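You operate a simulated robot arm through the tools that you are given. There is no shell and no other tool. Be economical: measure what you need, move in short steps, check, and stop when the job is done.

You are at the controls of a simulated two-armed robot. One attempt, no reset.

JOB
Wipe the gold block clean, then brush blue primer on its top.
Fine: use the teal pad and the short brush and put both back. The other blocks stay as they are; do not turn the turntable. Set down upright: teal pad, short brush. A coat counts when it lies all over at full strength: go over it till it gets no stronger. What is to be rubbed or washed off counts as gone when no trace of it is left.

Only the result counts: the job must be done as asked and must still hold three seconds after the hand-in. Knocking over, shifting, dropping, spilling or breaking anything else fails it.

ROBOT AND FRAMES
Two 7-joint arms with three-finger grippers on one trunk, on a base that drives. Base frame: it is fixed to the floor where the robot stands at the start and does not move with it; the origin is under the middle of the robot, x ahead of it, y to its left, z up; the surface under the hand at the start is at about z = 0.76. Readings come in m, degrees, newtons and seconds.
The left shoulder is at the start at [0.07, 0.165, 1.138], the right one opposite. With the tool pointing down near the work surface each hand reaches from about 0.36 to 0.86 m from the robot's upright axis, wherever it stands, measured 20 degrees to its own side. Places, roughly: tray of blue primer [0.6, 0.3, 0.8]; turntable [0.7, 0.1, 0.8]. Payload 3.91 kg a hand.
The tool frame of a hand sits at the grasp point between the pads (the TCP): z along the fingers, y along the line on which they close. The tips reach 0.03 m beyond it. The gripper opens to 0.116 m. The gripper's body begins 0.073 m behind the TCP.
Orientation is told as [roll, pitch, yaw] about the base's x, y, z axes, in that order, counted from this pose: with the fingers straight down and closing along the base's y, the tool's x points along the base's -x, its y along +y and its z along -z.

CONTROLS
- The arms move only by the tool play_rows. It takes "left_moves", "right_moves" or both (then of equal length, played together; a hand with none holds still); each is a list that holds one entry, the list of rows, each a list of 7 numbers: the shift along the base's x, y, z in units of 20 mm (1.0 is 20 mm), then the turn, a rotation vector about the base's x, y, z in units of 5 degrees (1.0 is 5 degrees), then the opening, from 0 (shut) to 1 (fully open). In form: [[[x, y, z, rx, ry, rz, hand], ...]]. A call has 1 to 8 rows; each row shifts and turns the commanded pose from where the row before left it. A call with a number of a shift or a turn outside -1 to 1 is refused whole. Rows are played at 5 a second. More than 0.05 m and 8.6 degrees between two rows, or a gripper value outside its range, and nothing of the call is played. Where a pose cannot be reached the arm comes as near as it can. A force on the tool above 40 N (or 10 N above the force at the start of the call, whichever is more), or a blocked arm, ends the call early, and 0.2 s more pass. Each finger travels about 0.153 m/s and halts on what it meets, pressing with about 41 N; the grip force reading is that of the motor and also rises with nothing between the fingers. The clock runs only during rows and for 0.2 s after the last one: add rows that do not move to give the fingers time. The reply holds the time, the measured pose of the TCP, the force on the tool along the base axes, the opening and the grip force, in the units named above and with some noise, with the torque about the TCP (base axes, N m) and any sound that the robot's microphone picked up, and new pictures: "pictures" is both (left out), scene, wrist or none (wrist: the cameras of the hands that moved).
- Cameras (640 x 400 px; columns grow to the right, rows downward): "scene" is now at [0.1256, 0.0139, 1.4627]; the picture's right is [0.21, -0.98, 0.00], its down [-0.64, -0.14, -0.76] and it looks along [0.74, 0.16, -0.65] (base axes); focal length 284 px, centre (320, 200). "left" rides on the left gripper at [0.075, 0.017, -0.088] in its tool frame; the picture's right is [-0.22, 0.97, 0.00], its down [-0.70, -0.16, -0.70] and it looks along [-0.68, -0.16, 0.71] (tool axes); focal length 247 px, centre (320, 200). "right" rides on the right gripper at [0.052, 0.056, -0.088] in its tool frame; the picture's right is [-0.73, 0.68, 0.00], its down [-0.49, -0.52, -0.70] and it looks along [-0.48, -0.51, 0.71] (tool axes); focal length 247 px, centre (320, 200). There is no depth. A picture from a camera that has moved, and an enlarged one, comes with that camera's place and axes in the base frame and with its lens. The place of the scene camera against the robot may be out by one fixed shift of up to 0.025 m in any direction.
- lift_body(by): slides the trunk up (or, below 0, down) by that many m; the arms and the scene camera ride with it, the base frame stays. It gives what a move gives, with no picture.
- base_move(legs): drives the robot by 1 to 6 legs, each [ahead, left, turn to the left] in m, m and degrees, along the robot's own axes; the way and the turn of a leg run together, so that a leg with both is an arc; at most 1.5 m and 180 degrees a leg. The arms and the cameras ride along, it lands a little off, and it stops where it bumps. It gives what a move gives, and a new picture of the scene camera.
- head_to(pan, tilt): turns the head with the scene camera to pan (to the left, within 86 degrees either way) and tilt (down, from -29 to 69), counted from straight ahead of the robot. It gives what a move gives, and a new picture of the scene camera.
- inspect(camera, box): a new picture of the part [left, top, right, bottom] of that camera's present view, enlarged. The clock stands still meanwhile.
- close_job(): hands the job in; it is judged then, once.

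Go step by step. Nothing tells you exact positions but the pictures and the camera data: compare them with the known pose of the tool, close in by small moves and look again before you grip or let go. The budget is 120 turns and 260 pictures, counting those below and the enlarged ones. Unless the task says otherwise, let go and move clear before handing in, and close with one line.

The tools are called after "Call:" by a JSON object that holds its "fn" and its "kwargs". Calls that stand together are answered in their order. play_rows: Moves the arms, as the interface text tells. Its arguments: {"type":"object","properties":{"left_moves":{"type":"array"},"right_moves":{"type":"array"},"pictures":{"type":"string","enum":["both","scene","wrist","none"]}},"required":[]} The other tools are called the same way: lift_body (by) slides the trunk up or down; base_move (legs) drives the base; head_to (pan, tilt) turns the head that bears the scene camera; inspect (camera, box) takes an enlarged picture of a part of a camera's view; close_job () hands the job in.

At the start:

```text
clock: 0.0
left_tcp_pos: [0.5783, 0.4107, 1.1424]
left_orientation: [0.0, 0.0, 0.1]
left_contact_force: [0.6, 0.0, 0.9]
left_torque: [0.02, 0.0, 0.0]
left_grip_width: 0.1162
left_grip_force: 0.1
right_tcp_pos: [0.4324, -0.0388, 1.0883]
right_orientation: [0.1, 0.0, 0.0]
right_contact_force: [-0.7, 0.1, -0.3]
right_torque: [-0.02, -0.01, 0.01]
right_grip_width: 0.1162
right_grip_force: 0.0
trunk travel left (down, up): [-0.675, 0.165]
robot x, y, heading: [0.0015, 0.0046, -0.3]
head pan, tilt: [12.4, 40.6]
```

scene: 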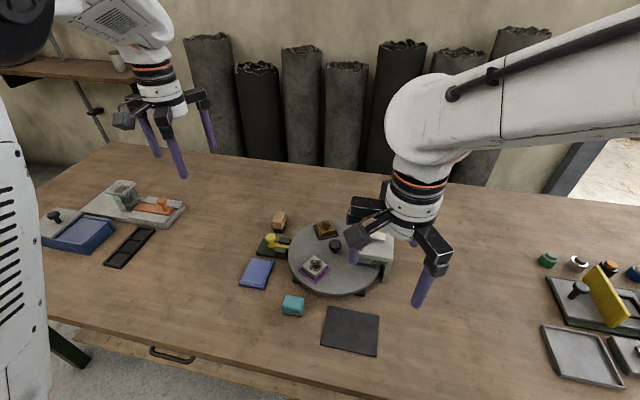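
right: 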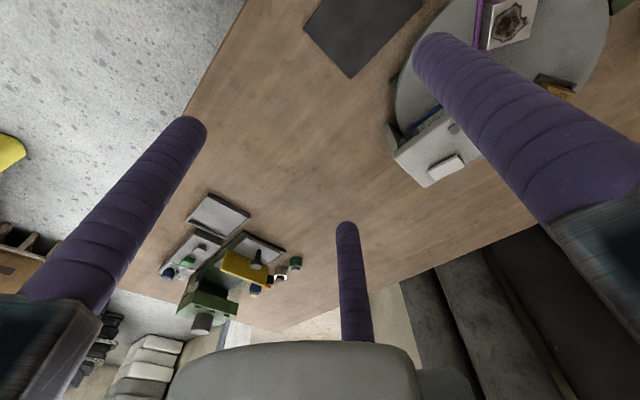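
left: 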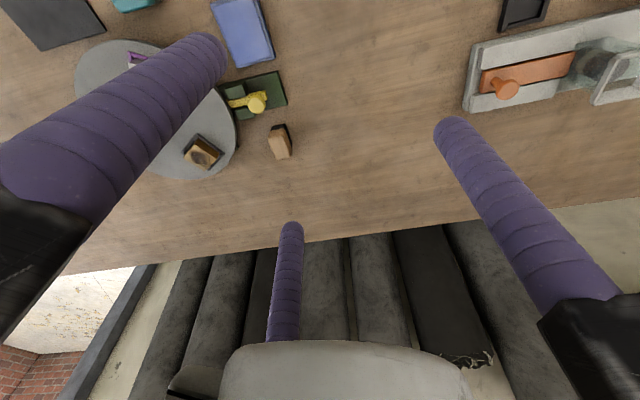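

I see a turntable with blocks (gold, purple, grey), a teal block/pad, a blue slab, and trays at the left. I'll look closer before moving.

Call:
{"fn": "inspect", "kwargs": {"camera": "scene", "box": [230, 200, 410, 320]}}

Call:
{"fn": "inspect", "kwargs": {"camera": "scene", "box": [30, 170, 200, 280]}}

Call:
{"fn": "inspect", "kwargs": {"camera": "scene", "box": [520, 240, 640, 390]}}

Call:
{"fn": "inspect", "kwargs": {"camera": "left", "box": [60, 0, 320, 190]}}

```text
3.33 times, centred on (320, 260) of scene
camera zoom: at [0.1256, 0.0139, 1.4627], right [0.21, -0.98, 0.0], down [-0.64, -0.14, -0.76], along [0.74, 0.16, -0.65], focal length 948 px, centre (320, 0)
```

zoom: 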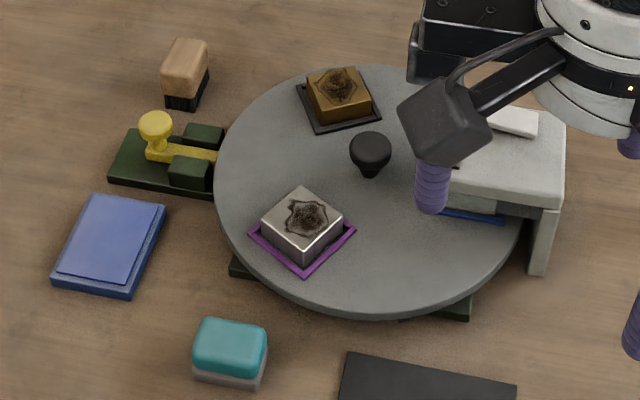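

```text
3.64 times, centred on (115, 225) of scene
camera zoom: at [0.1256, 0.0139, 1.4627], right [0.21, -0.98, 0.0], down [-0.64, -0.14, -0.76], along [0.74, 0.16, -0.65], focal length 1034 px, centre (1066, 109)
```

zoom: 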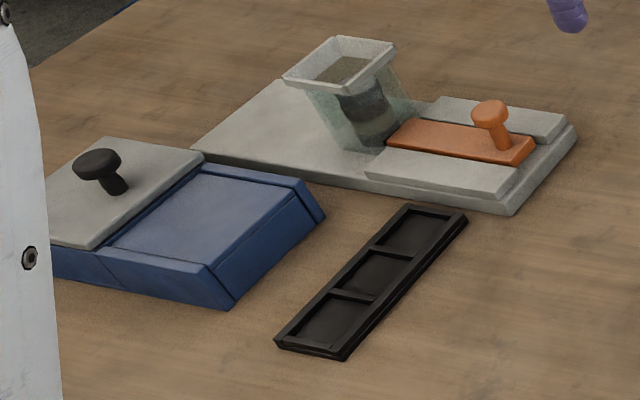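

```text
2.67 times, centred on (580, 315) of scene
camera zoom: at [0.1256, 0.0139, 1.4627], right [0.21, -0.98, 0.0], down [-0.64, -0.14, -0.76], along [0.74, 0.16, -0.65], focal length 758 px, centre (-373, -107)
```

zoom: 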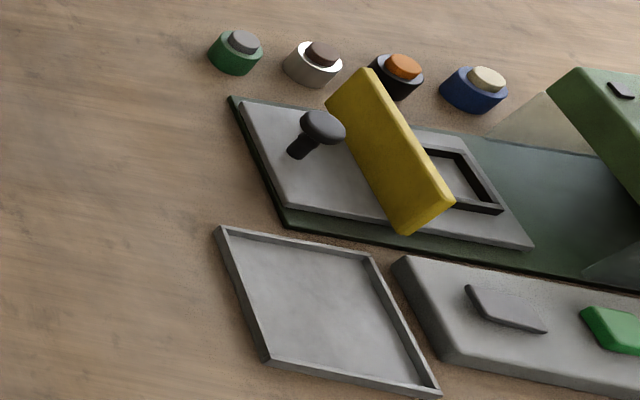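

```text
2.11 times, centred on (190, 95) of left
camera zoom: at [0.5046, 0.4277, 1.2304], right [0.22, 0.97, 0.0], down [0.7, -0.16, 0.7], along [0.68, -0.16, -0.71], focal length 520 px, centre (594, 421)
```

zoom: 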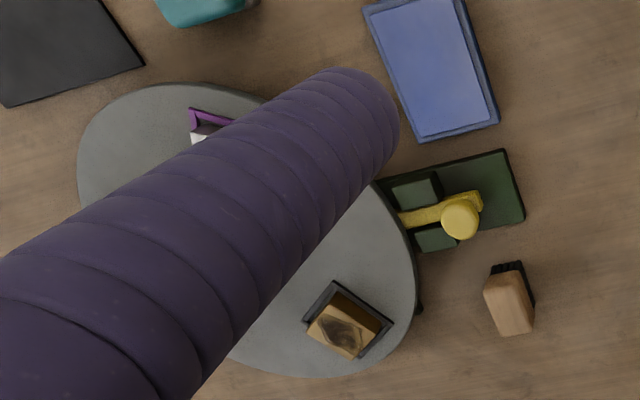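

The gold block sits on the turntable near [0.72,0.14], the teal pad near [0.48,0.16], and the short brush near [0.75,0.29]. I'll move the right arm aside and bring the left hand over towards the pad.

Call:
{"fn": "play_rows", "kwargs": {"left_moves": [[[-0.6, -1, -0.6, 0, 0, 0, 1], [-0.6, -1, -0.6, 0, 0, 0, 1], [-0.6, -1, -0.6, 0, 0, 0, 1], [-0.6, -1, -0.6, 0, 0, 0, 1], [-0.6, -1, -0.6, 0, 0, 0, 1], [-0.6, -1, -0.6, 0, 0, 0, 1], [-0.6, -1, -0.6, 0, 0, 0, 1], [-0.6, -1, -0.6, 0, 0, 0, 1]]], "right_moves": [[[0, -1, 0.3, 0, 0, 0, 1], [0, -1, 0.3, 0, 0, 0, 1], [0, -1, 0.3, 0, 0, 0, 1], [0, -1, 0.3, 0, 0, 0, 1], [0, -1, 0.3, 0, 0, 0, 1], [0, -1, 0.3, 0, 0, 0, 1], [0, -1, 0.3, 0, 0, 0, 1], [0, -1, 0.3, 0, 0, 0, 1]]], "pictures": "none"}}

Call:
{"fn": "play_rows", "kwargs": {"left_moves": [[[0, -1, -1, 0, 0, 0, 1], [0, -1, -1, 0, 0, 0, 1], [0, -1, -1, 0, 0, 0, 1], [0, -1, -1, 0, 0, 0, 1], [0, 0, 0, 0, 0, 0, 1], [0, 0, 0, 0, 0, 0, 1]]], "right_moves": [[[0, -1, 0, 0, 0, 0, 1], [0, -1, 0, 0, 0, 0, 1], [0, -1, 0, 0, 0, 0, 1], [0, -1, 0, 0, 0, 0, 1], [0, -1, 0, 0, 0, 0, 1], [0, 0, 0, 0, 0, 0, 1]]]}}

```text
clock: 1.8
left_tcp_pos: [0.4843, 0.2457, 1.0456]
left_orientation: [0.1, 0.0, 0.1]
left_contact_force: [0.3, -1.3, -0.3]
left_torque: [0.04, 0.0, -0.02]
left_grip_width: 0.116
left_grip_force: 0.0
right_tcp_pos: [0.4323, -0.2023, 1.1358]
right_orientation: [0.2, 0.0, 0.1]
right_contact_force: [0.4, -1.2, 0.4]
right_torque: [0.07, 0.03, -0.01]
right_grip_width: 0.1158
right_grip_force: 0.1
trunk travel left (down, up): [-0.675, 0.165]
robot x, y, heading: [0.0024, -0.0, -0.2]
head pan, tilt: [12.4, 40.6]
```

```text
clock: 3.2
left_tcp_pos: [0.4838, 0.1701, 0.9662]
left_orientation: [0.0, 0.0, 0.0]
left_contact_force: [0.4, 0.5, 0.3]
left_torque: [-0.02, 0.04, 0.01]
left_grip_width: 0.1157
left_grip_force: 0.0
right_tcp_pos: [0.4322, -0.2972, 1.1364]
right_orientation: [0.0, 0.0, 0.0]
right_contact_force: [-0.5, -0.8, 0.1]
right_torque: [0.0, 0.06, 0.01]
right_grip_width: 0.116
right_grip_force: 0.1
trunk travel left (down, up): [-0.675, 0.165]
robot x, y, heading: [0.0013, 0.0023, 0.1]
head pan, tilt: [12.4, 40.6]
camera scene: at [0.1258, 0.0146, 1.4627], right [0.21, -0.98, 0.0], down [-0.64, -0.14, -0.76], along [0.74, 0.16, -0.65], focal length 284 px, centre (320, 200)
camera right: at [0.3812, -0.242, 1.2244], right [0.73, 0.68, 0.0], down [0.49, -0.52, 0.7], along [0.48, -0.51, -0.71], focal length 247 px, centre (320, 200)
camera left: at [0.4087, 0.1868, 1.0551], right [0.22, 0.97, 0.0], down [0.7, -0.16, 0.7], along [0.68, -0.16, -0.71], focal length 247 px, centre (320, 200)
```

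scene: 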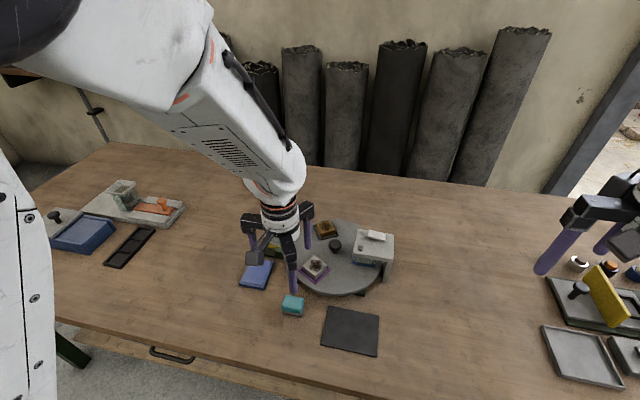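
right: 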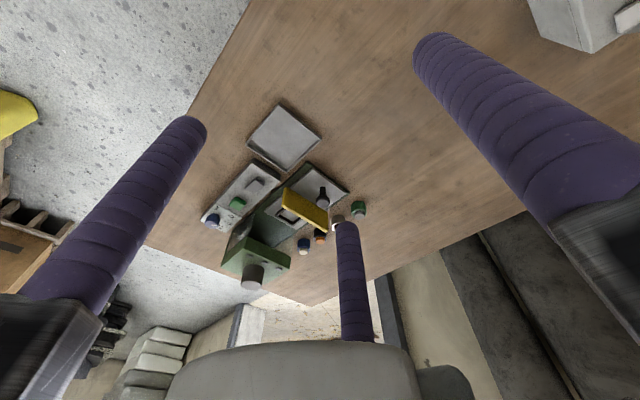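
left: 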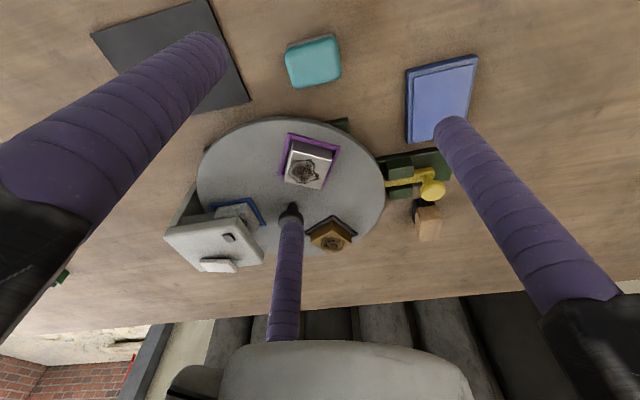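

The teal pad is just under the left hand, at about [0.477,0.163]. I'll zoom in for its yaw and height.

Call:
{"fn": "inspect", "kwargs": {"camera": "left", "box": [250, 10, 378, 90]}}

Call:
{"fn": "inspect", "kwargs": {"camera": "scene", "box": [245, 270, 341, 330]}}

Call:
{"fn": "inspect", "kwargs": {"camera": "left", "box": [160, 120, 480, 320]}}

```text
5.00 times, centred on (314, 50) of left
camera zoom: at [0.4087, 0.1868, 1.0551], right [0.22, 0.97, 0.0], down [0.7, -0.16, 0.7], along [0.68, -0.16, -0.71], focal length 1235 px, centre (350, 950)
```

zoom: 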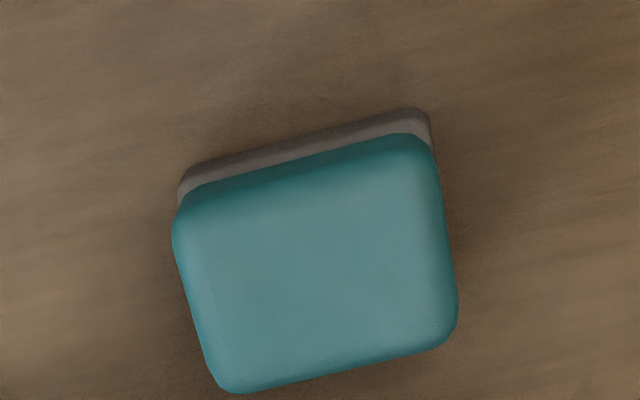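

```text
6.67 times, centred on (293, 300) of scene
camera zoom: at [0.1258, 0.0146, 1.4627], right [0.21, -0.98, 0.0], down [-0.64, -0.14, -0.76], along [0.74, 0.16, -0.65], focal length 1896 px, centre (500, -467)
```

zoom: 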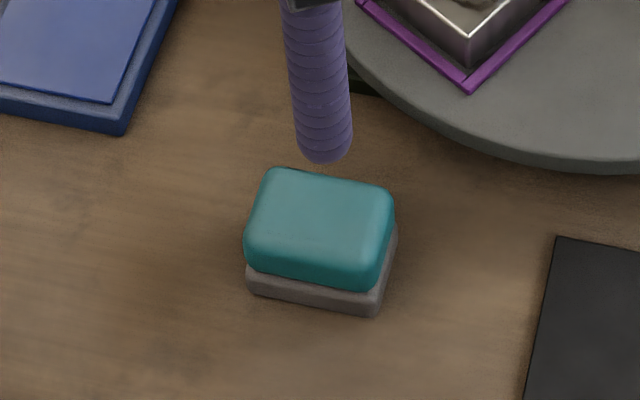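

```text
2.00 times, centred on (320, 220) of left
camera zoom: at [0.4087, 0.1868, 1.0551], right [0.22, 0.97, 0.0], down [0.7, -0.16, 0.7], along [0.68, -0.16, -0.71], focal length 494 px, centre (320, 160)
```

zoom: 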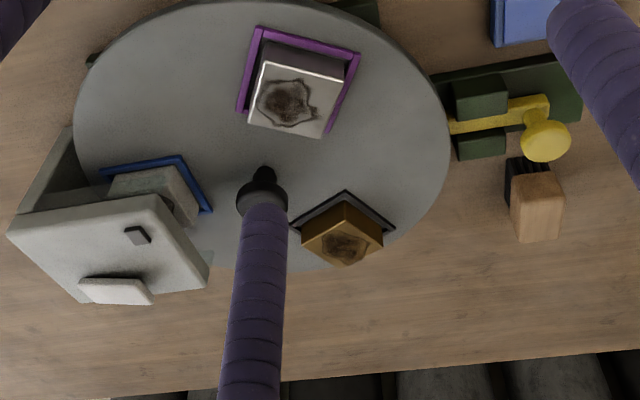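

The pad is aligned with the base axes: about 0.048 in y, 0.032 in x, centred at [0.479,0.164], top at about z 0.793. I'll lower the hand over it and check.

Call:
{"fn": "play_rows", "kwargs": {"left_moves": [[[-0.24, -0.3, -1, 0, 0, 0, 1], [0, 0, -1, 0, 0, 0, 1], [0, 0, -1, 0, 0, 0, 1], [0, 0, -1, 0, 0, 0, 1], [0, 0, -1, 0, 0, 0, 1], [0, 0, -1, 0, 0, 0, 1], [0, 0, 0, 0, 0, 0, 1]]], "pictures": "both"}}

Call:
{"fn": "inspect", "kwargs": {"camera": "scene", "box": [245, 250, 341, 310]}}

```text
clock: 4.8
left_tcp_pos: [0.4784, 0.1626, 0.8468]
left_orientation: [0.0, 0.0, 0.0]
left_contact_force: [0.2, 0.1, -0.4]
left_torque: [-0.02, -0.02, -0.02]
left_grip_width: 0.116
left_grip_force: 0.0
right_tcp_pos: [0.4316, -0.2985, 1.1377]
right_orientation: [0.0, 0.0, 0.0]
right_contact_force: [0.0, -0.2, 0.4]
right_torque: [0.01, -0.01, 0.07]
right_grip_width: 0.116
right_grip_force: 0.0
trunk travel left (down, up): [-0.675, 0.165]
robot x, y, heading: [-0.0004, 0.0013, -0.0]
head pan, tilt: [12.4, 40.6]
camera scene: at [0.125, 0.0137, 1.4628], right [0.21, -0.98, 0.0], down [-0.64, -0.14, -0.76], along [0.74, 0.16, -0.65], focal length 284 px, centre (320, 200)
camera left: at [0.4026, 0.1803, 0.9347], right [0.22, 0.97, 0.0], down [0.7, -0.16, 0.7], along [0.68, -0.16, -0.71], focal length 247 px, centre (320, 200)
```

scene: 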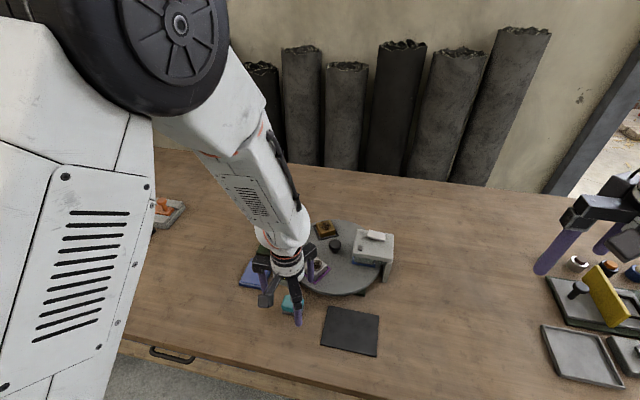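
left: 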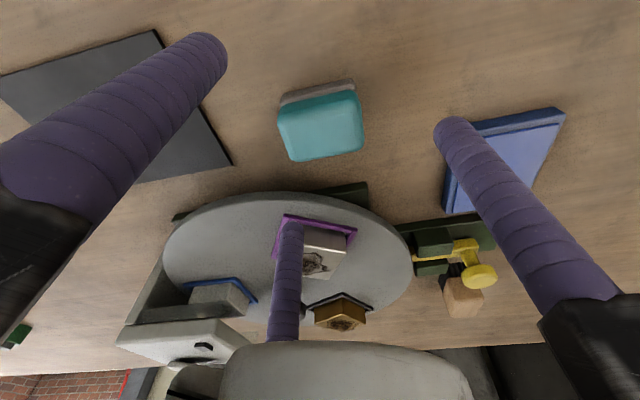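

```text
6.67 times, centred on (293, 280) of scene
camera zoom: at [0.125, 0.0137, 1.4628], right [0.21, -0.98, 0.0], down [-0.64, -0.14, -0.76], along [0.74, 0.16, -0.65], focal length 1896 px, centre (500, -333)
```

zoom: 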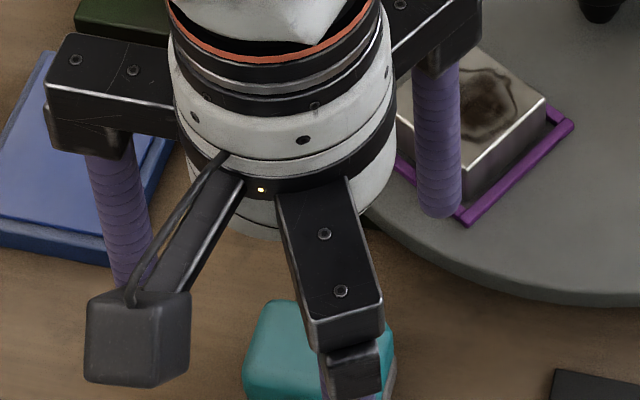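

The wrist and scene views show what looks like three fingers, not two. I'll half close in the air, above the pad, to see how they move.

Call:
{"fn": "play_rows", "kwargs": {"left_moves": [[[0, 0, 0.5, 0, 0, 0, 0.4], [0, 0, 0, 0, 0, 0, 0.4], [0, 0, 0, 0, 0, 0, 0.4]]], "pictures": "both"}}

Call:
{"fn": "inspect", "kwargs": {"camera": "scene", "box": [245, 250, 341, 310]}}

Call:
{"fn": "inspect", "kwargs": {"camera": "scene", "box": [512, 160, 640, 300]}}

```text
clock: 5.6
left_tcp_pos: [0.4767, 0.1629, 0.8567]
left_orientation: [0.0, 0.0, 0.0]
left_contact_force: [0.1, 0.5, 0.8]
left_torque: [-0.03, 0.05, -0.03]
left_grip_width: 0.0465
left_grip_force: 0.0
right_tcp_pos: [0.432, -0.2972, 1.1365]
right_orientation: [-0.1, 0.0, 0.0]
right_contact_force: [-0.2, 0.4, 1.0]
right_torque: [0.0, -0.03, -0.01]
right_grip_width: 0.1159
right_grip_force: 0.1
trunk travel left (down, up): [-0.675, 0.165]
robot x, y, heading: [-0.0008, -0.0028, 0.1]
head pan, tilt: [12.4, 40.6]
camera scene: at [0.1256, 0.0137, 1.4627], right [0.21, -0.98, 0.0], down [-0.64, -0.14, -0.76], along [0.74, 0.16, -0.65], focal length 284 px, centre (320, 200)
camera left: at [0.4024, 0.1804, 0.9448], right [0.22, 0.97, 0.0], down [0.7, -0.16, 0.7], along [0.68, -0.16, -0.71], focal length 247 px, centre (320, 200)
```

scene: 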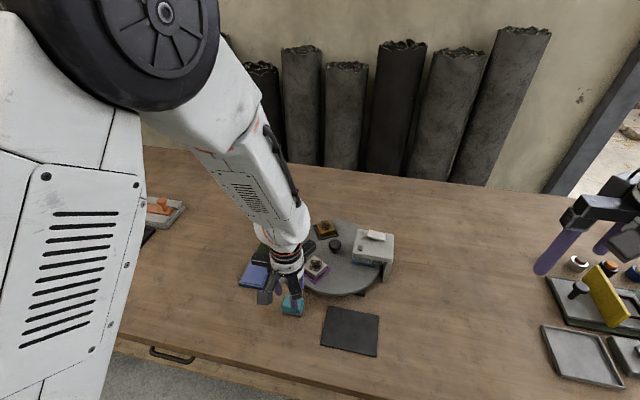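
left: 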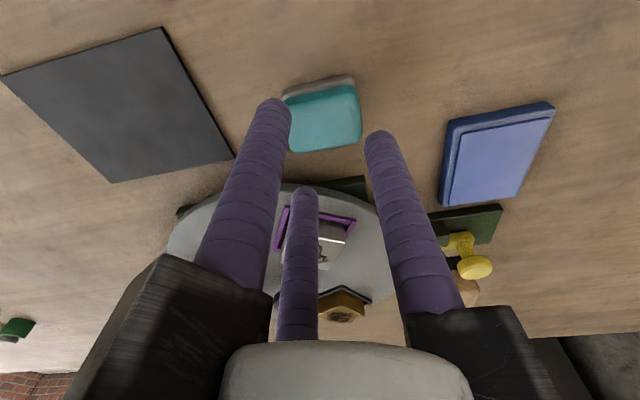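

```text
6.67 times, centred on (293, 280) of scene
camera zoom: at [0.1256, 0.0137, 1.4627], right [0.21, -0.98, 0.0], down [-0.64, -0.14, -0.76], along [0.74, 0.16, -0.65], focal length 1896 px, centre (500, -333)
```

zoom: 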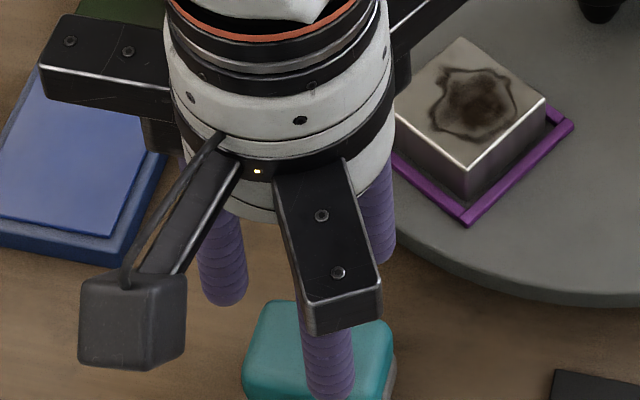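

```text
2.86 times, centred on (576, 230) of scene
camera zoom: at [0.1256, 0.0137, 1.4627], right [0.21, -0.98, 0.0], down [-0.64, -0.14, -0.76], along [0.74, 0.16, -0.65], focal length 813 px, centre (-411, 114)
```

zoom: 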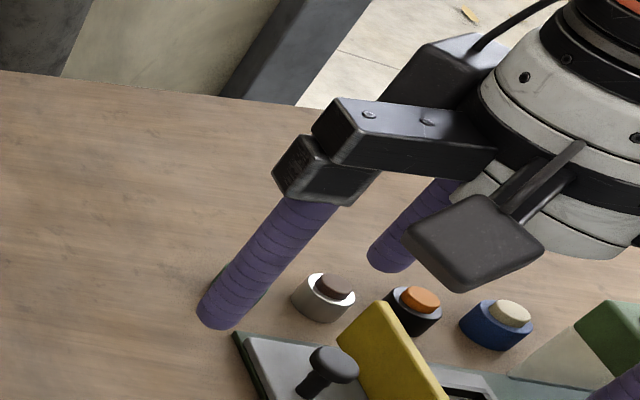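

It is really a three-jaw gripper: one finger on +y, the other two at ±x and −y. I'll use opening 0.6, which keeps the fingers clear of the turntable, and go down around the pad.

Call:
{"fn": "play_rows", "kwargs": {"left_moves": [[[0.1, 0.05, 0, 0, 0, 0, 0.62], [0, 0, 0, 0, 0, 0, 0.62], [0, 0, -0.7, 0, 0, 0, 0.62], [0, 0, -0.7, 0, 0, 0, 0.62], [0, 0, -0.7, 0, 0, 0, 0.62], [0, 0, -0.55, 0, 0, 0, 0.62], [0, 0, 0, 0, 0, 0, 0.62]]], "pictures": "wrist"}}

Call:
{"fn": "inspect", "kwargs": {"camera": "scene", "box": [245, 260, 341, 320]}}

```text
clock: 7.2
left_tcp_pos: [0.4811, 0.1652, 0.8045]
left_orientation: [-0.1, 0.1, 0.0]
left_contact_force: [-0.1, 0.3, 0.5]
left_torque: [-0.03, -0.02, 0.01]
left_grip_width: 0.0721
left_grip_force: 0.0
right_tcp_pos: [0.4321, -0.2977, 1.1363]
right_orientation: [0.0, 0.1, -0.1]
right_contact_force: [-0.2, -0.1, 0.7]
right_torque: [-0.02, -0.03, 0.02]
right_grip_width: 0.116
right_grip_force: 0.1
trunk travel left (down, up): [-0.675, 0.165]
robot x, y, heading: [-0.0035, -0.0011, 0.0]
head pan, tilt: [12.4, 40.6]
camera left: at [0.4065, 0.1826, 0.892], right [0.22, 0.97, 0.0], down [0.7, -0.16, 0.7], along [0.68, -0.16, -0.71], focal length 247 px, centre (320, 200)
```

left: 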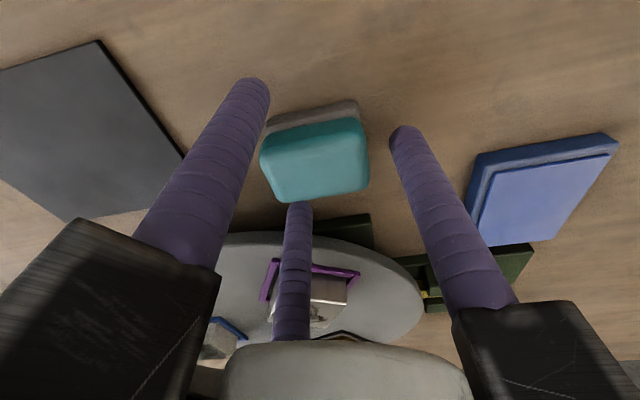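

```text
6.67 times, centred on (293, 290) of scene
camera zoom: at [0.1251, 0.0137, 1.4628], right [0.21, -0.98, 0.0], down [-0.64, -0.14, -0.76], along [0.74, 0.16, -0.65], focal length 1896 px, centre (500, -400)
```

zoom: 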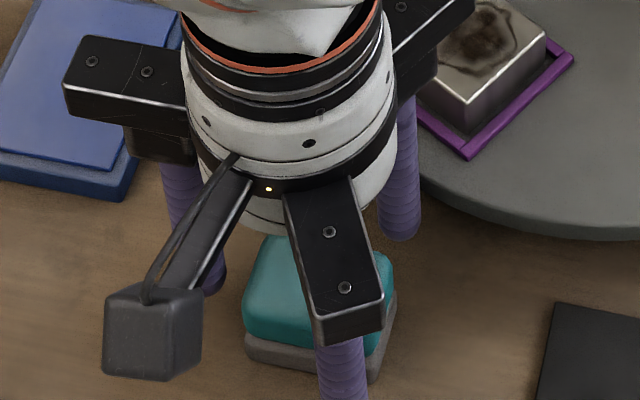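

The fingers surround the pad and it is centred. I'll close now.

Call:
{"fn": "play_rows", "kwargs": {"left_moves": [[[0, 0, 0, 0, 0, 0, 0.45], [0, 0, 0, 0, 0, 0, 0.35], [0, 0, 0, 0, 0, 0, 0.25], [0, 0, 0, 0, 0, 0, 0.1], [0, 0, 0, 0, 0, 0, 0], [0, 0, 0, 0, 0, 0, 0]]], "pictures": "wrist"}}

Call:
{"fn": "inspect", "kwargs": {"camera": "scene", "box": [245, 260, 341, 320]}}

```text
clock: 8.6
left_tcp_pos: [0.4816, 0.166, 0.8039]
left_orientation: [0.0, 0.0, 0.0]
left_contact_force: [0.5, 0.1, -0.7]
left_torque: [-0.01, -0.01, -0.04]
left_grip_width: 0.0429
left_grip_force: 40.9
right_tcp_pos: [0.4328, -0.298, 1.1368]
right_orientation: [-0.1, 0.0, 0.0]
right_contact_force: [1.2, 0.8, -0.4]
right_torque: [-0.01, -0.02, 0.01]
right_grip_width: 0.1157
right_grip_force: 0.0
trunk travel left (down, up): [-0.675, 0.165]
robot x, y, heading: [0.0005, 0.0003, 0.3]
head pan, tilt: [12.4, 40.6]
camera left: at [0.4068, 0.1826, 0.8919], right [0.22, 0.97, 0.0], down [0.7, -0.16, 0.7], along [0.68, -0.16, -0.71], focal length 247 px, centre (320, 200)
```

left: 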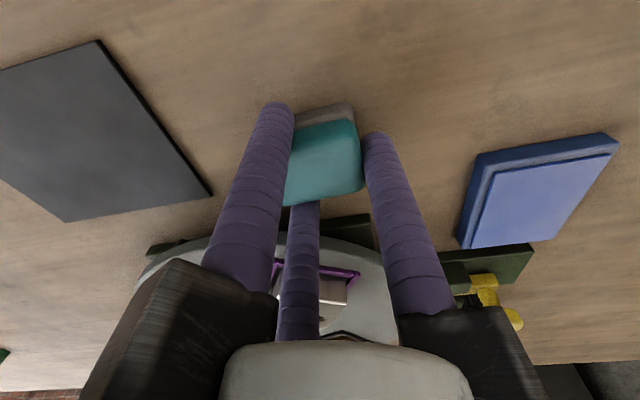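

```text
6.67 times, centred on (293, 290) of scene
camera zoom: at [0.1256, 0.0137, 1.4627], right [0.21, -0.98, 0.0], down [-0.64, -0.14, -0.76], along [0.74, 0.16, -0.65], focal length 1896 px, centre (500, -400)
```

zoom: 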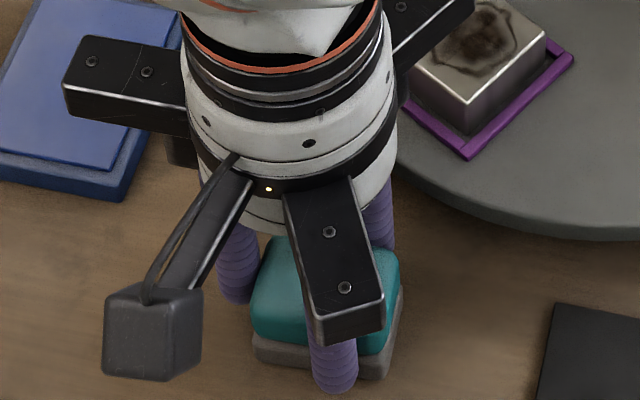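

The pad is held (width 0.043). I'll lift it and carry it to just short of the gold block, then look.

Call:
{"fn": "play_rows", "kwargs": {"left_moves": [[[0, 0, 1, 0, 0, 0, 0], [0, 0, 1, 0, 0, 0, 0], [0, 0, 1, 0, 0, 0, 0], [0, 0, 1, 0, 0, 0, 0], [0, 0, 1, 0, 0, 0, 0], [0, 0, 1, 0, 0, 0, 0], [1, -0.1, 0, 0, 0, 0, 0], [1, -0.1, 0, 0, 0, 0, 0]]], "pictures": "none"}}

Call:
{"fn": "play_rows", "kwargs": {"left_moves": [[[1, -0.1, 0, 0, 0, 0, 0], [1, -0.1, 0, 0, 0, 0, 0], [1, -0.1, 0, 0, 0, 0, 0], [1, -0.1, 0, 0, 0, 0, 0], [1, -0.1, 0, 0, 0, 0, 0], [1, 0, 0, 0, 0, 0, 0], [1, 0, 0, 0, 0, 0, 0], [0, 0, 0, 0, 0, 0, 0]]], "pictures": "both"}}

Call:
{"fn": "inspect", "kwargs": {"camera": "left", "box": [200, 100, 440, 250]}}

Call:
{"fn": "inspect", "kwargs": {"camera": "scene", "box": [265, 190, 393, 270]}}

```text
clock: 10.4
left_tcp_pos: [0.522, 0.1602, 0.923]
left_orientation: [-0.1, 0.0, 0.0]
left_contact_force: [0.7, 0.3, -0.9]
left_torque: [-0.03, 0.01, -0.04]
left_grip_width: 0.0422
left_grip_force: 41.2
right_tcp_pos: [0.4329, -0.2978, 1.1359]
right_orientation: [0.0, 0.1, 0.0]
right_contact_force: [0.4, 0.1, 0.0]
right_torque: [0.02, 0.01, 0.02]
right_grip_width: 0.1159
right_grip_force: 0.1
trunk travel left (down, up): [-0.675, 0.165]
robot x, y, heading: [0.0018, -0.0039, -0.1]
head pan, tilt: [12.4, 40.6]
```

```text
clock: 12.2
left_tcp_pos: [0.6597, 0.1506, 0.9236]
left_orientation: [0.0, 0.1, 0.0]
left_contact_force: [-1.2, -0.3, -0.2]
left_torque: [0.04, -0.01, -0.01]
left_grip_width: 0.0424
left_grip_force: 41.3
right_tcp_pos: [0.4321, -0.2983, 1.137]
right_orientation: [0.1, 0.1, 0.0]
right_contact_force: [-0.4, -0.2, -0.8]
right_torque: [0.02, -0.01, -0.03]
right_grip_width: 0.1159
right_grip_force: 0.0
trunk travel left (down, up): [-0.675, 0.165]
robot x, y, heading: [-0.0019, -0.0009, 0.0]
head pan, tilt: [12.4, 40.6]
camera scene: at [0.1249, 0.0136, 1.4628], right [0.21, -0.98, 0.0], down [-0.64, -0.14, -0.76], along [0.74, 0.16, -0.65], focal length 284 px, centre (320, 200)
camera left: at [0.5844, 0.1677, 1.0113], right [0.22, 0.97, 0.0], down [0.7, -0.16, 0.7], along [0.68, -0.16, -0.71], focal length 247 px, centre (320, 200)
```

scene: 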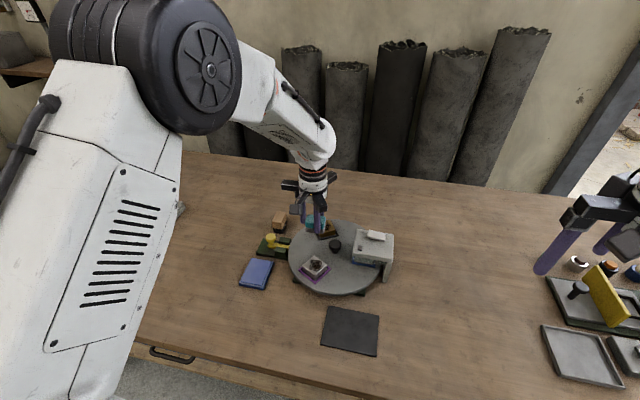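
left: 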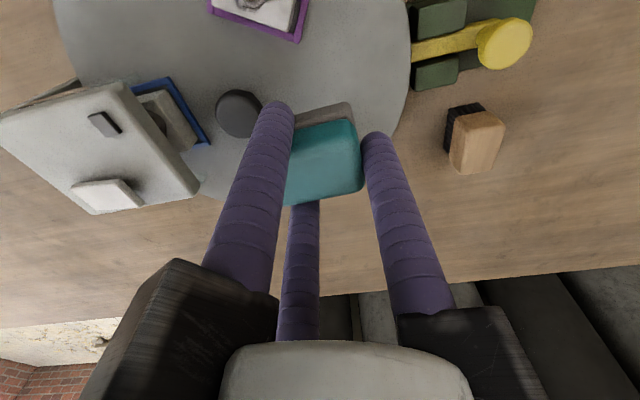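

```text
2.67 times, centred on (320, 175) of left
camera zoom: at [0.5844, 0.1677, 1.0113], right [0.22, 0.97, 0.0], down [0.7, -0.16, 0.7], along [0.68, -0.16, -0.71], focal length 659 px, centre (320, 267)
```

zoom: 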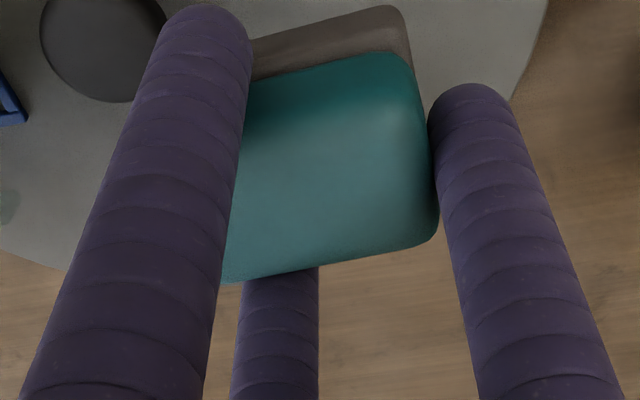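

```text
5.00 times, centred on (329, 230) of scene
camera zoom: at [0.1249, 0.0136, 1.4628], right [0.21, -0.98, 0.0], down [-0.64, -0.14, -0.76], along [0.74, 0.16, -0.65], focal length 1422 px, centre (275, 50)
```

zoom: 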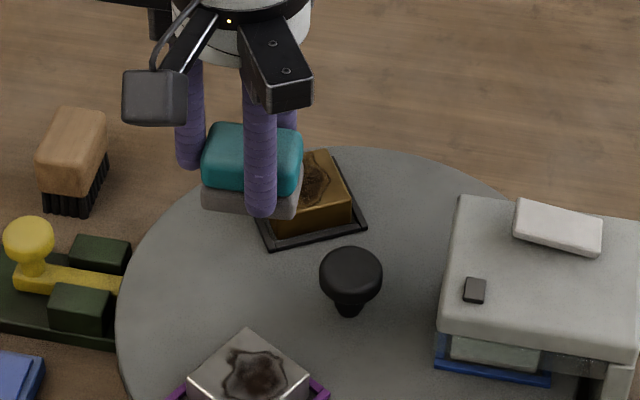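

The gold block's top is at about [0.73,0.131,0.82], and its sides are turned about +30°. I'll bring the pad above it and turn the hand to match.

Call:
{"fn": "play_rows", "kwargs": {"left_moves": [[[0.585, -0.165, 0, 0, 0, 1, 0], [0.585, -0.165, 0, 0, 0, 1, 0], [0.585, -0.165, 0, 0, 0, 1, 0], [0.585, -0.165, 0, 0, 0, 1, 0], [0.585, -0.165, -0.5, 0, 0, 1, 0], [0.585, -0.165, -0.5, 0, 0, 1, 0], [0, 0, -0.5, 0, 0, 0, 0], [0, 0, 0, 0, 0, 0, 0]]], "pictures": "wrist"}}

Call:
{"fn": "inspect", "kwargs": {"camera": "scene", "box": [265, 190, 393, 270]}}

```text
clock: 14.0
left_tcp_pos: [0.731, 0.1304, 0.8946]
left_orientation: [0.0, 0.0, 30.0]
left_contact_force: [0.5, -0.6, -1.0]
left_torque: [-0.01, -0.02, -0.02]
left_grip_width: 0.0425
left_grip_force: 41.0
right_tcp_pos: [0.4334, -0.2973, 1.1367]
right_orientation: [0.0, -0.1, -0.1]
right_contact_force: [-0.3, 0.3, -0.4]
right_torque: [-0.01, 0.0, 0.03]
right_grip_width: 0.1161
right_grip_force: 0.0
trunk travel left (down, up): [-0.675, 0.165]
robot x, y, heading: [0.0007, 0.0019, 0.1]
head pan, tilt: [12.4, 40.6]
camera left: at [0.6571, 0.1083, 0.9818], right [-0.29, 0.96, 0.0], down [0.68, 0.21, 0.7], along [0.67, 0.21, -0.71], focal length 247 px, centre (320, 200)
```

left: 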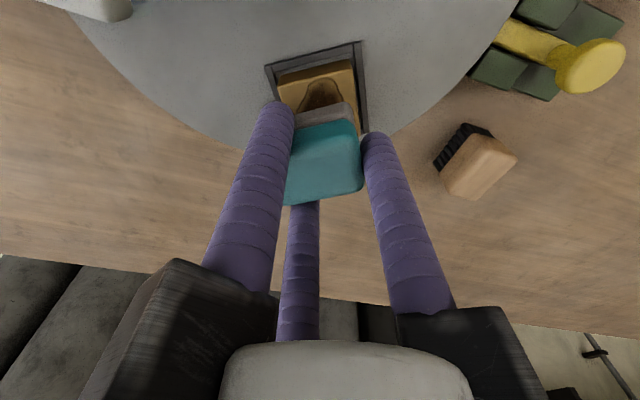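

```text
5.00 times, centred on (329, 230) of scene
camera zoom: at [0.1257, 0.0136, 1.4627], right [0.21, -0.98, 0.0], down [-0.64, -0.14, -0.76], along [0.74, 0.16, -0.65], focal length 1422 px, centre (275, 50)
```

zoom: 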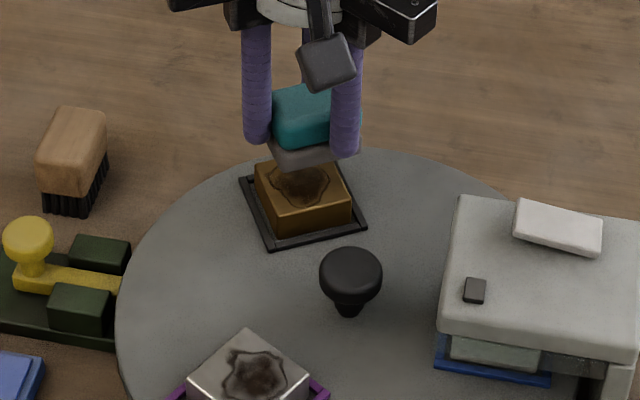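

The alignment is good, with the block centre near [0.728,0.132]. I'll go down gently to contact.

Call:
{"fn": "play_rows", "kwargs": {"left_moves": [[[-0.15, 0.1, -0.7, 0, 0, 0, 0], [0, 0, -0.4, 0, 0, 0, 0], [0, 0, -0.15, 0, 0, 0, 0], [0, 0, -0.15, 0, 0, 0, 0], [0, 0, 0, 0, 0, 0, 0]]], "pictures": "none"}}

Call:
{"fn": "inspect", "kwargs": {"camera": "scene", "box": [281, 195, 377, 255]}}

```text
clock: 15.2
left_tcp_pos: [0.7275, 0.132, 0.8687]
left_orientation: [-0.2, -0.3, 30.0]
left_contact_force: [-0.2, -0.4, 10.4]
left_torque: [0.02, 0.13, 0.02]
left_grip_width: 0.0425
left_grip_force: 40.8
right_tcp_pos: [0.4313, -0.2981, 1.1371]
right_orientation: [0.0, -0.1, 0.1]
right_contact_force: [0.2, -0.4, -0.4]
right_torque: [-0.01, -0.02, 0.01]
right_grip_width: 0.1162
right_grip_force: 0.1
trunk travel left (down, up): [-0.675, 0.165]
robot x, y, heading: [-0.0011, 0.0055, -0.2]
head pan, tilt: [12.4, 40.6]
```

```text
6.67 times, centred on (329, 225) of scene
camera zoom: at [0.1242, 0.0134, 1.463], right [0.21, -0.98, 0.0], down [-0.63, -0.14, -0.76], along [0.74, 0.16, -0.65], focal length 1896 px, centre (260, 33)
```

zoom: 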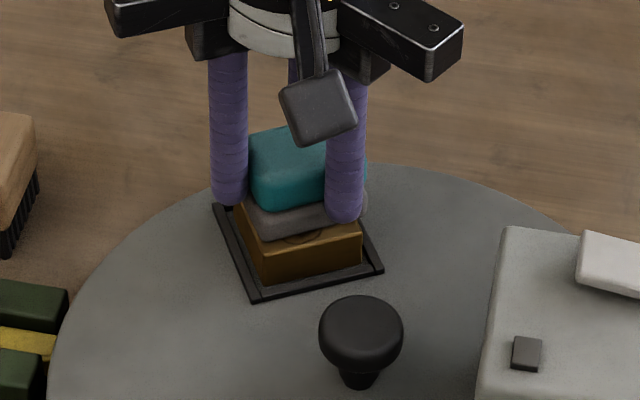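

There is light contact at about 10 N with the pad flat on the top. I'll wipe with radial strokes at two side offsets.

Call:
{"fn": "play_rows", "kwargs": {"left_moves": [[[-0.433, -0.25, 0, 0, 0, 0, 0], [-0.428, 0.042, 0, 0, 0, 0, 0], [0.433, 0.25, 0, 0, 0, 0, 0], [0.433, 0.25, 0, 0, 0, 0, 0], [0.433, 0.25, 0, 0, 0, 0, 0], [0.17, 0.1, 0, 0, 0, 0, 0], [0.25, -0.433, 0, 0, 0, 0, 0], [-0.433, -0.25, 0, 0, 0, 0, 0]]], "pictures": "none"}}

Call:
{"fn": "play_rows", "kwargs": {"left_moves": [[[-0.433, -0.25, 0, 0, 0, 0, 0], [-0.433, -0.25, 0, 0, 0, 0, 0], [-0.17, -0.1, 0, 0, 0, 0, 0], [-0.125, 0.217, 0, 0, 0, 0, 0], [0.433, 0.25, 0, 0, 0, 0, 0], [0.433, 0.25, 0, 0, 0, 0, 0], [0.433, 0.25, 0, 0, 0, 0, 0], [0, 0, 0, 0, 0, 0, 0]]], "pictures": "wrist"}}

Call:
{"fn": "inspect", "kwargs": {"camera": "scene", "box": [281, 195, 377, 255]}}

```text
clock: 17.0
left_tcp_pos: [0.7362, 0.1336, 0.8684]
left_orientation: [-0.1, -0.2, 30.1]
left_contact_force: [4.7, 4.8, 14.8]
left_torque: [0.1, -0.16, 0.03]
left_grip_width: 0.0426
left_grip_force: 41.3
right_tcp_pos: [0.4315, -0.2988, 1.1378]
right_orientation: [0.0, -0.2, 0.0]
right_contact_force: [-0.8, -0.8, 0.5]
right_torque: [-0.01, -0.02, 0.0]
right_grip_width: 0.1162
right_grip_force: 0.0
trunk travel left (down, up): [-0.675, 0.165]
robot x, y, heading: [-0.0006, 0.0032, 0.1]
head pan, tilt: [12.4, 40.6]
```

```text
clock: 18.8
left_tcp_pos: [0.7356, 0.139, 0.8675]
left_orientation: [0.1, -0.1, 30.0]
left_contact_force: [-6.5, -4.2, 16.4]
left_torque: [-0.39, 0.24, -0.07]
left_grip_width: 0.0422
left_grip_force: 41.2
right_tcp_pos: [0.4298, -0.2992, 1.1367]
right_orientation: [0.1, -0.1, -0.1]
right_contact_force: [0.3, -0.1, 0.0]
right_torque: [0.01, -0.01, 0.01]
right_grip_width: 0.1159
right_grip_force: 0.0
trunk travel left (down, up): [-0.675, 0.165]
robot x, y, heading: [-0.0007, -0.0021, -0.0]
head pan, tilt: [12.4, 40.6]
camera left: at [0.6634, 0.1166, 0.9552], right [-0.29, 0.96, 0.0], down [0.68, 0.21, 0.7], along [0.67, 0.21, -0.71], focal length 247 px, centre (320, 200)
```

left: 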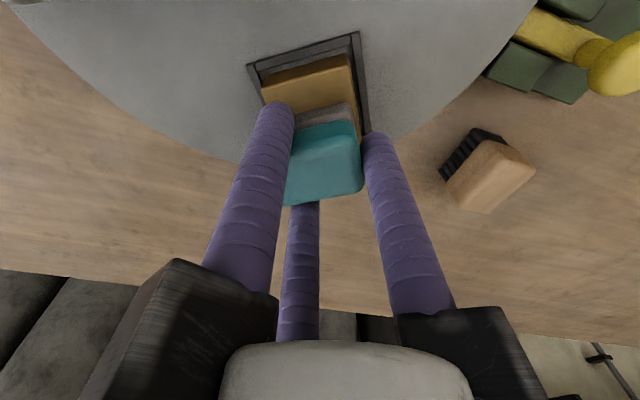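

```text
6.67 times, centred on (329, 225) of scene
camera zoom: at [0.1224, 0.0126, 1.463], right [0.21, -0.98, 0.0], down [-0.63, -0.14, -0.76], along [0.74, 0.16, -0.65], focal length 1896 px, centre (260, 33)
```

zoom: 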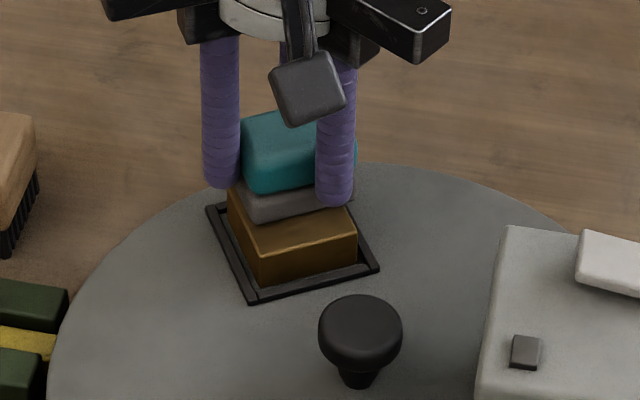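

The visible part looks clean. I'll lift and inspect the whole top.

Call:
{"fn": "play_rows", "kwargs": {"left_moves": [[[0, 0, 0.5, 0, 0, 0, 0], [0, 0, 1, 0, 0, 0, 0], [0, 0, 1, 0, 0, 0, 0], [1, 0, 0, 0, 0, 0, 0], [0, 1, 0, 0, 0, 0, 0], [0, 1, 0, 0, 0, 0, 0], [0, 1, 0, 0, 0, 0, 0], [0, 0, 0, 0, 0, 0, 0]]], "pictures": "none"}}

Call:
{"fn": "inspect", "kwargs": {"camera": "scene", "box": [281, 195, 377, 255]}}

Call:
{"fn": "inspect", "kwargs": {"camera": "scene", "box": [265, 205, 393, 285]}}

Call:
{"fn": "inspect", "kwargs": {"camera": "left", "box": [160, 0, 400, 150]}}

```text
clock: 20.6
left_tcp_pos: [0.7569, 0.1989, 0.9159]
left_orientation: [0.0, -0.1, 30.0]
left_contact_force: [0.2, -0.6, -0.7]
left_torque: [0.03, -0.02, 0.01]
left_grip_width: 0.0422
left_grip_force: 40.9
right_tcp_pos: [0.4318, -0.2976, 1.1365]
right_orientation: [0.0, 0.0, 0.1]
right_contact_force: [-0.5, -0.2, -0.3]
right_torque: [0.02, -0.01, -0.01]
right_grip_width: 0.116
right_grip_force: 0.0
trunk travel left (down, up): [-0.675, 0.165]
robot x, y, heading: [0.0, -0.0023, 0.0]
head pan, tilt: [12.4, 40.6]
```

```text
6.67 times, centred on (329, 225) of scene
camera zoom: at [0.1253, 0.0133, 1.4628], right [0.21, -0.98, 0.0], down [-0.64, -0.14, -0.76], along [0.74, 0.16, -0.65], focal length 1896 px, centre (260, 33)
```

zoom: 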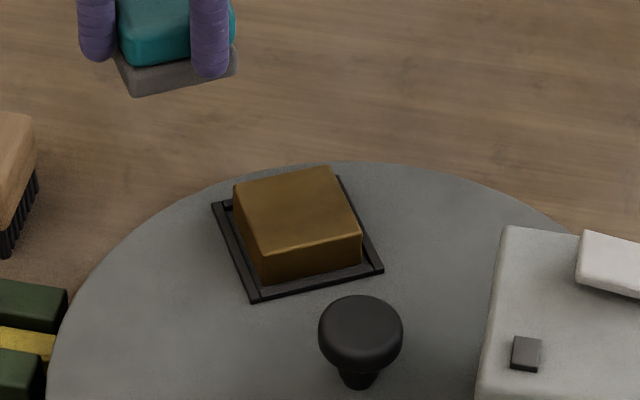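

```text
5.00 times, centred on (329, 245) of scene
camera zoom: at [0.1253, 0.0133, 1.4628], right [0.21, -0.98, 0.0], down [-0.64, -0.14, -0.76], along [0.74, 0.16, -0.65], focal length 1422 px, centre (275, -25)
```

zoom: 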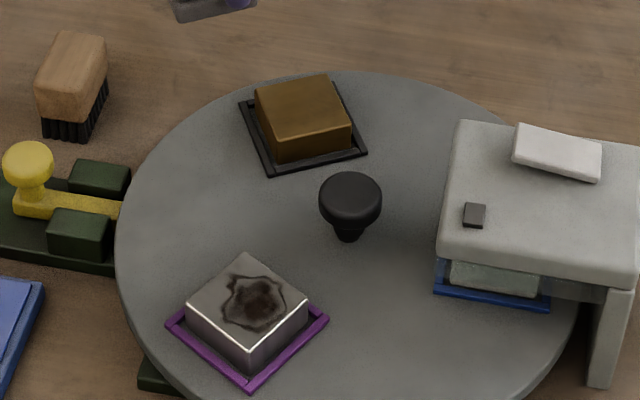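

```text
2.67 times, centred on (280, 75) of left
camera zoom: at [0.6836, 0.1771, 1.003], right [-0.29, 0.96, 0.0], down [0.68, 0.21, 0.7], along [0.67, 0.21, -0.71], focal length 659 px, centre (427, 533)
```

zoom: 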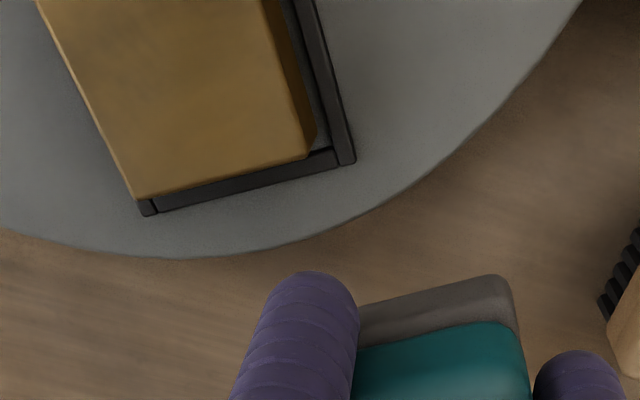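

It looks nearly clean, but faint mottling might remain. I'll do a second wiping pass to be sure.

Call:
{"fn": "play_rows", "kwargs": {"left_moves": [[[-0.5, -0.84, 0, 0, 0, 0, 0], [-0.5, -0.84, 0, 0, 0, 0, 0], [-0.5, -0.84, 0, 0, 0, 0, 0], [-0.4, -0.94, 0, 0, 0, 0, 0], [0, 0, -1, 0, 0, 0, 0], [0, 0, -1, 0, 0, 0, 0], [0, 0, -0.4, 0, 0, 0, 0], [0, 0, -0.15, 0, 0, 0, 0]]], "pictures": "none"}}

Call:
{"fn": "play_rows", "kwargs": {"left_moves": [[[0.433, 0.25, 0, 0, 0, 0, 0], [0.433, 0.25, 0, 0, 0, 0, 0], [0.433, 0.25, 0, 0, 0, 0, 0], [-0.125, 0.217, 0, 0, 0, 0, 0], [-0.433, -0.25, 0, 0, 0, 0, 0], [-0.433, -0.25, 0, 0, 0, 0, 0], [-0.433, -0.25, 0, 0, 0, 0, 0], [0.25, -0.433, 0, 0, 0, 0, 0]]], "pictures": "none"}}

Call:
{"fn": "play_rows", "kwargs": {"left_moves": [[[0.433, 0.25, 0, 0, 0, 0, 0], [0.433, 0.25, 0, 0, 0, 0, 0], [0.433, 0.25, 0, 0, 0, 0, 0], [-0.125, 0.217, 0, 0, 0, 0, 0], [-0.433, -0.25, 0, 0, 0, 0, 0], [-0.433, -0.25, 0, 0, 0, 0, 0], [-0.433, -0.25, 0, 0, 0, 0, 0], [0.433, 0.25, 0.1, 0, 0, 0, 0]]], "pictures": "none"}}

Call:
{"fn": "play_rows", "kwargs": {"left_moves": [[[0, 0, 1, 0, 0, 0, 0], [0, 0, 1, 0, 0, 0, 0], [0, 0, 1, 0, 0, 0, 0], [0, 1, 0, 0, 0, 0, 0], [0, 1, 0, 0, 0, 0, 0], [0, 1, 0, 0, 0, 0, 0], [-0.5, 1, 0, 0, 0, 0, 0], [0, 0, 0, 0, 0, 0, 0]]], "pictures": "wrist"}}

Call:
{"fn": "inspect", "kwargs": {"camera": "scene", "box": [297, 205, 361, 245]}}

Call:
{"fn": "inspect", "kwargs": {"camera": "left", "box": [100, 0, 292, 120]}}

```text
clock: 22.4
left_tcp_pos: [0.7197, 0.1296, 0.8681]
left_orientation: [-0.1, -0.3, 30.1]
left_contact_force: [-2.4, 0.4, 16.9]
left_torque: [-0.13, 0.2, -0.07]
left_grip_width: 0.0424
left_grip_force: 41.6
right_tcp_pos: [0.4294, -0.298, 1.1379]
right_orientation: [0.0, -0.1, 0.0]
right_contact_force: [0.2, -0.1, 0.6]
right_torque: [0.01, 0.04, 0.02]
right_grip_width: 0.1162
right_grip_force: 0.1
trunk travel left (down, up): [-0.675, 0.165]
robot x, y, heading: [0.0012, -0.0012, -0.0]
head pan, tilt: [12.4, 40.6]
```

```text
clock: 24.2
left_tcp_pos: [0.7196, 0.1289, 0.8677]
left_orientation: [0.0, -0.2, 30.0]
left_contact_force: [-4.4, 12.6, 27.5]
left_torque: [0.16, -0.1, 0.07]
left_grip_width: 0.0423
left_grip_force: 41.5
right_tcp_pos: [0.4282, -0.2963, 1.1383]
right_orientation: [0.0, -0.2, 0.0]
right_contact_force: [-0.2, 0.7, 1.0]
right_torque: [-0.01, -0.03, -0.02]
right_grip_width: 0.1159
right_grip_force: 0.1
trunk travel left (down, up): [-0.675, 0.165]
robot x, y, heading: [0.001, 0.0001, 0.1]
head pan, tilt: [12.4, 40.6]
```

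```text
clock: 26.0
left_tcp_pos: [0.7255, 0.1337, 0.8667]
left_orientation: [0.1, 0.0, 29.8]
left_contact_force: [-7.9, -2.9, 18.9]
left_torque: [-0.51, 0.01, -0.22]
left_grip_width: 0.0424
left_grip_force: 41.4
right_tcp_pos: [0.4284, -0.2991, 1.1374]
right_orientation: [0.0, -0.3, 0.0]
right_contact_force: [-0.2, -0.1, 0.1]
right_torque: [0.0, -0.03, 0.0]
right_grip_width: 0.1163
right_grip_force: 0.1
trunk travel left (down, up): [-0.675, 0.165]
robot x, y, heading: [-0.0, 0.0014, -0.1]
head pan, tilt: [12.4, 40.6]
```

```text
clock: 27.8
left_tcp_pos: [0.7219, 0.2138, 0.9261]
left_orientation: [0.1, 0.0, 30.0]
left_contact_force: [0.3, 0.4, -0.7]
left_torque: [0.03, 0.0, 0.01]
left_grip_width: 0.0424
left_grip_force: 40.7
right_tcp_pos: [0.432, -0.2993, 1.1366]
right_orientation: [0.1, 0.0, 0.1]
right_contact_force: [-0.1, -0.2, 0.9]
right_torque: [-0.02, 0.01, 0.0]
right_grip_width: 0.116
right_grip_force: 0.1
trunk travel left (down, up): [-0.675, 0.165]
robot x, y, heading: [0.0017, 0.0004, -0.1]
head pan, tilt: [12.4, 40.6]
camera left: at [0.6483, 0.1916, 1.0146], right [-0.29, 0.96, 0.0], down [0.68, 0.21, 0.7], along [0.67, 0.21, -0.71], focal length 247 px, centre (320, 200)
```

left: 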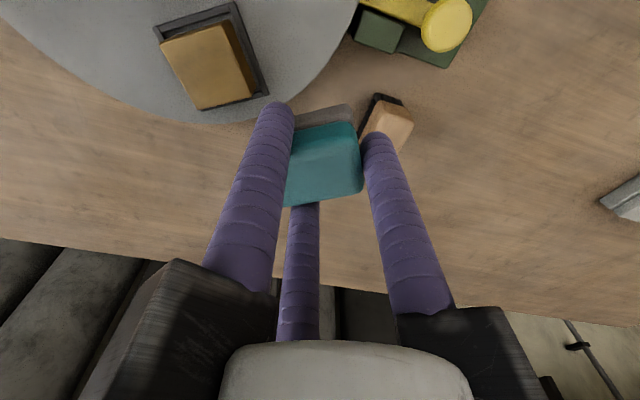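

```text
10.00 times, centred on (329, 225) of scene
camera zoom: at [0.1261, 0.013, 1.4627], right [0.21, -0.98, 0.0], down [-0.64, -0.14, -0.76], along [0.74, 0.16, -0.65], focal length 2844 px, centre (230, -50)
```

zoom: 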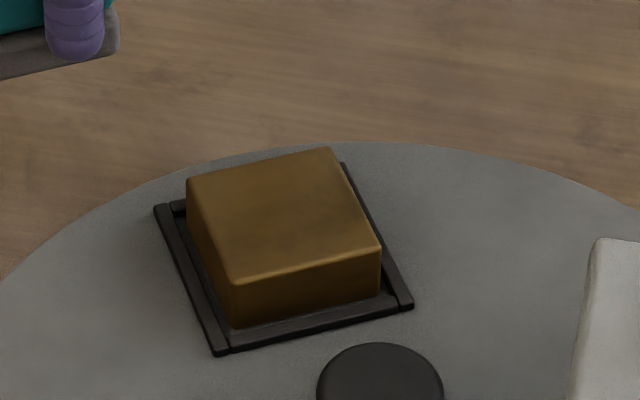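

```text
3.33 times, centred on (196, 60) of left
camera zoom: at [0.6483, 0.1916, 1.0146], right [-0.29, 0.96, 0.0], down [0.68, 0.21, 0.7], along [0.67, 0.21, -0.71], focal length 823 px, centre (733, 667)
```

zoom: 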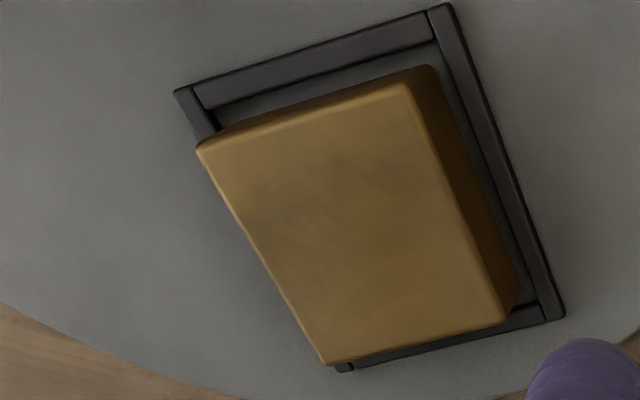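

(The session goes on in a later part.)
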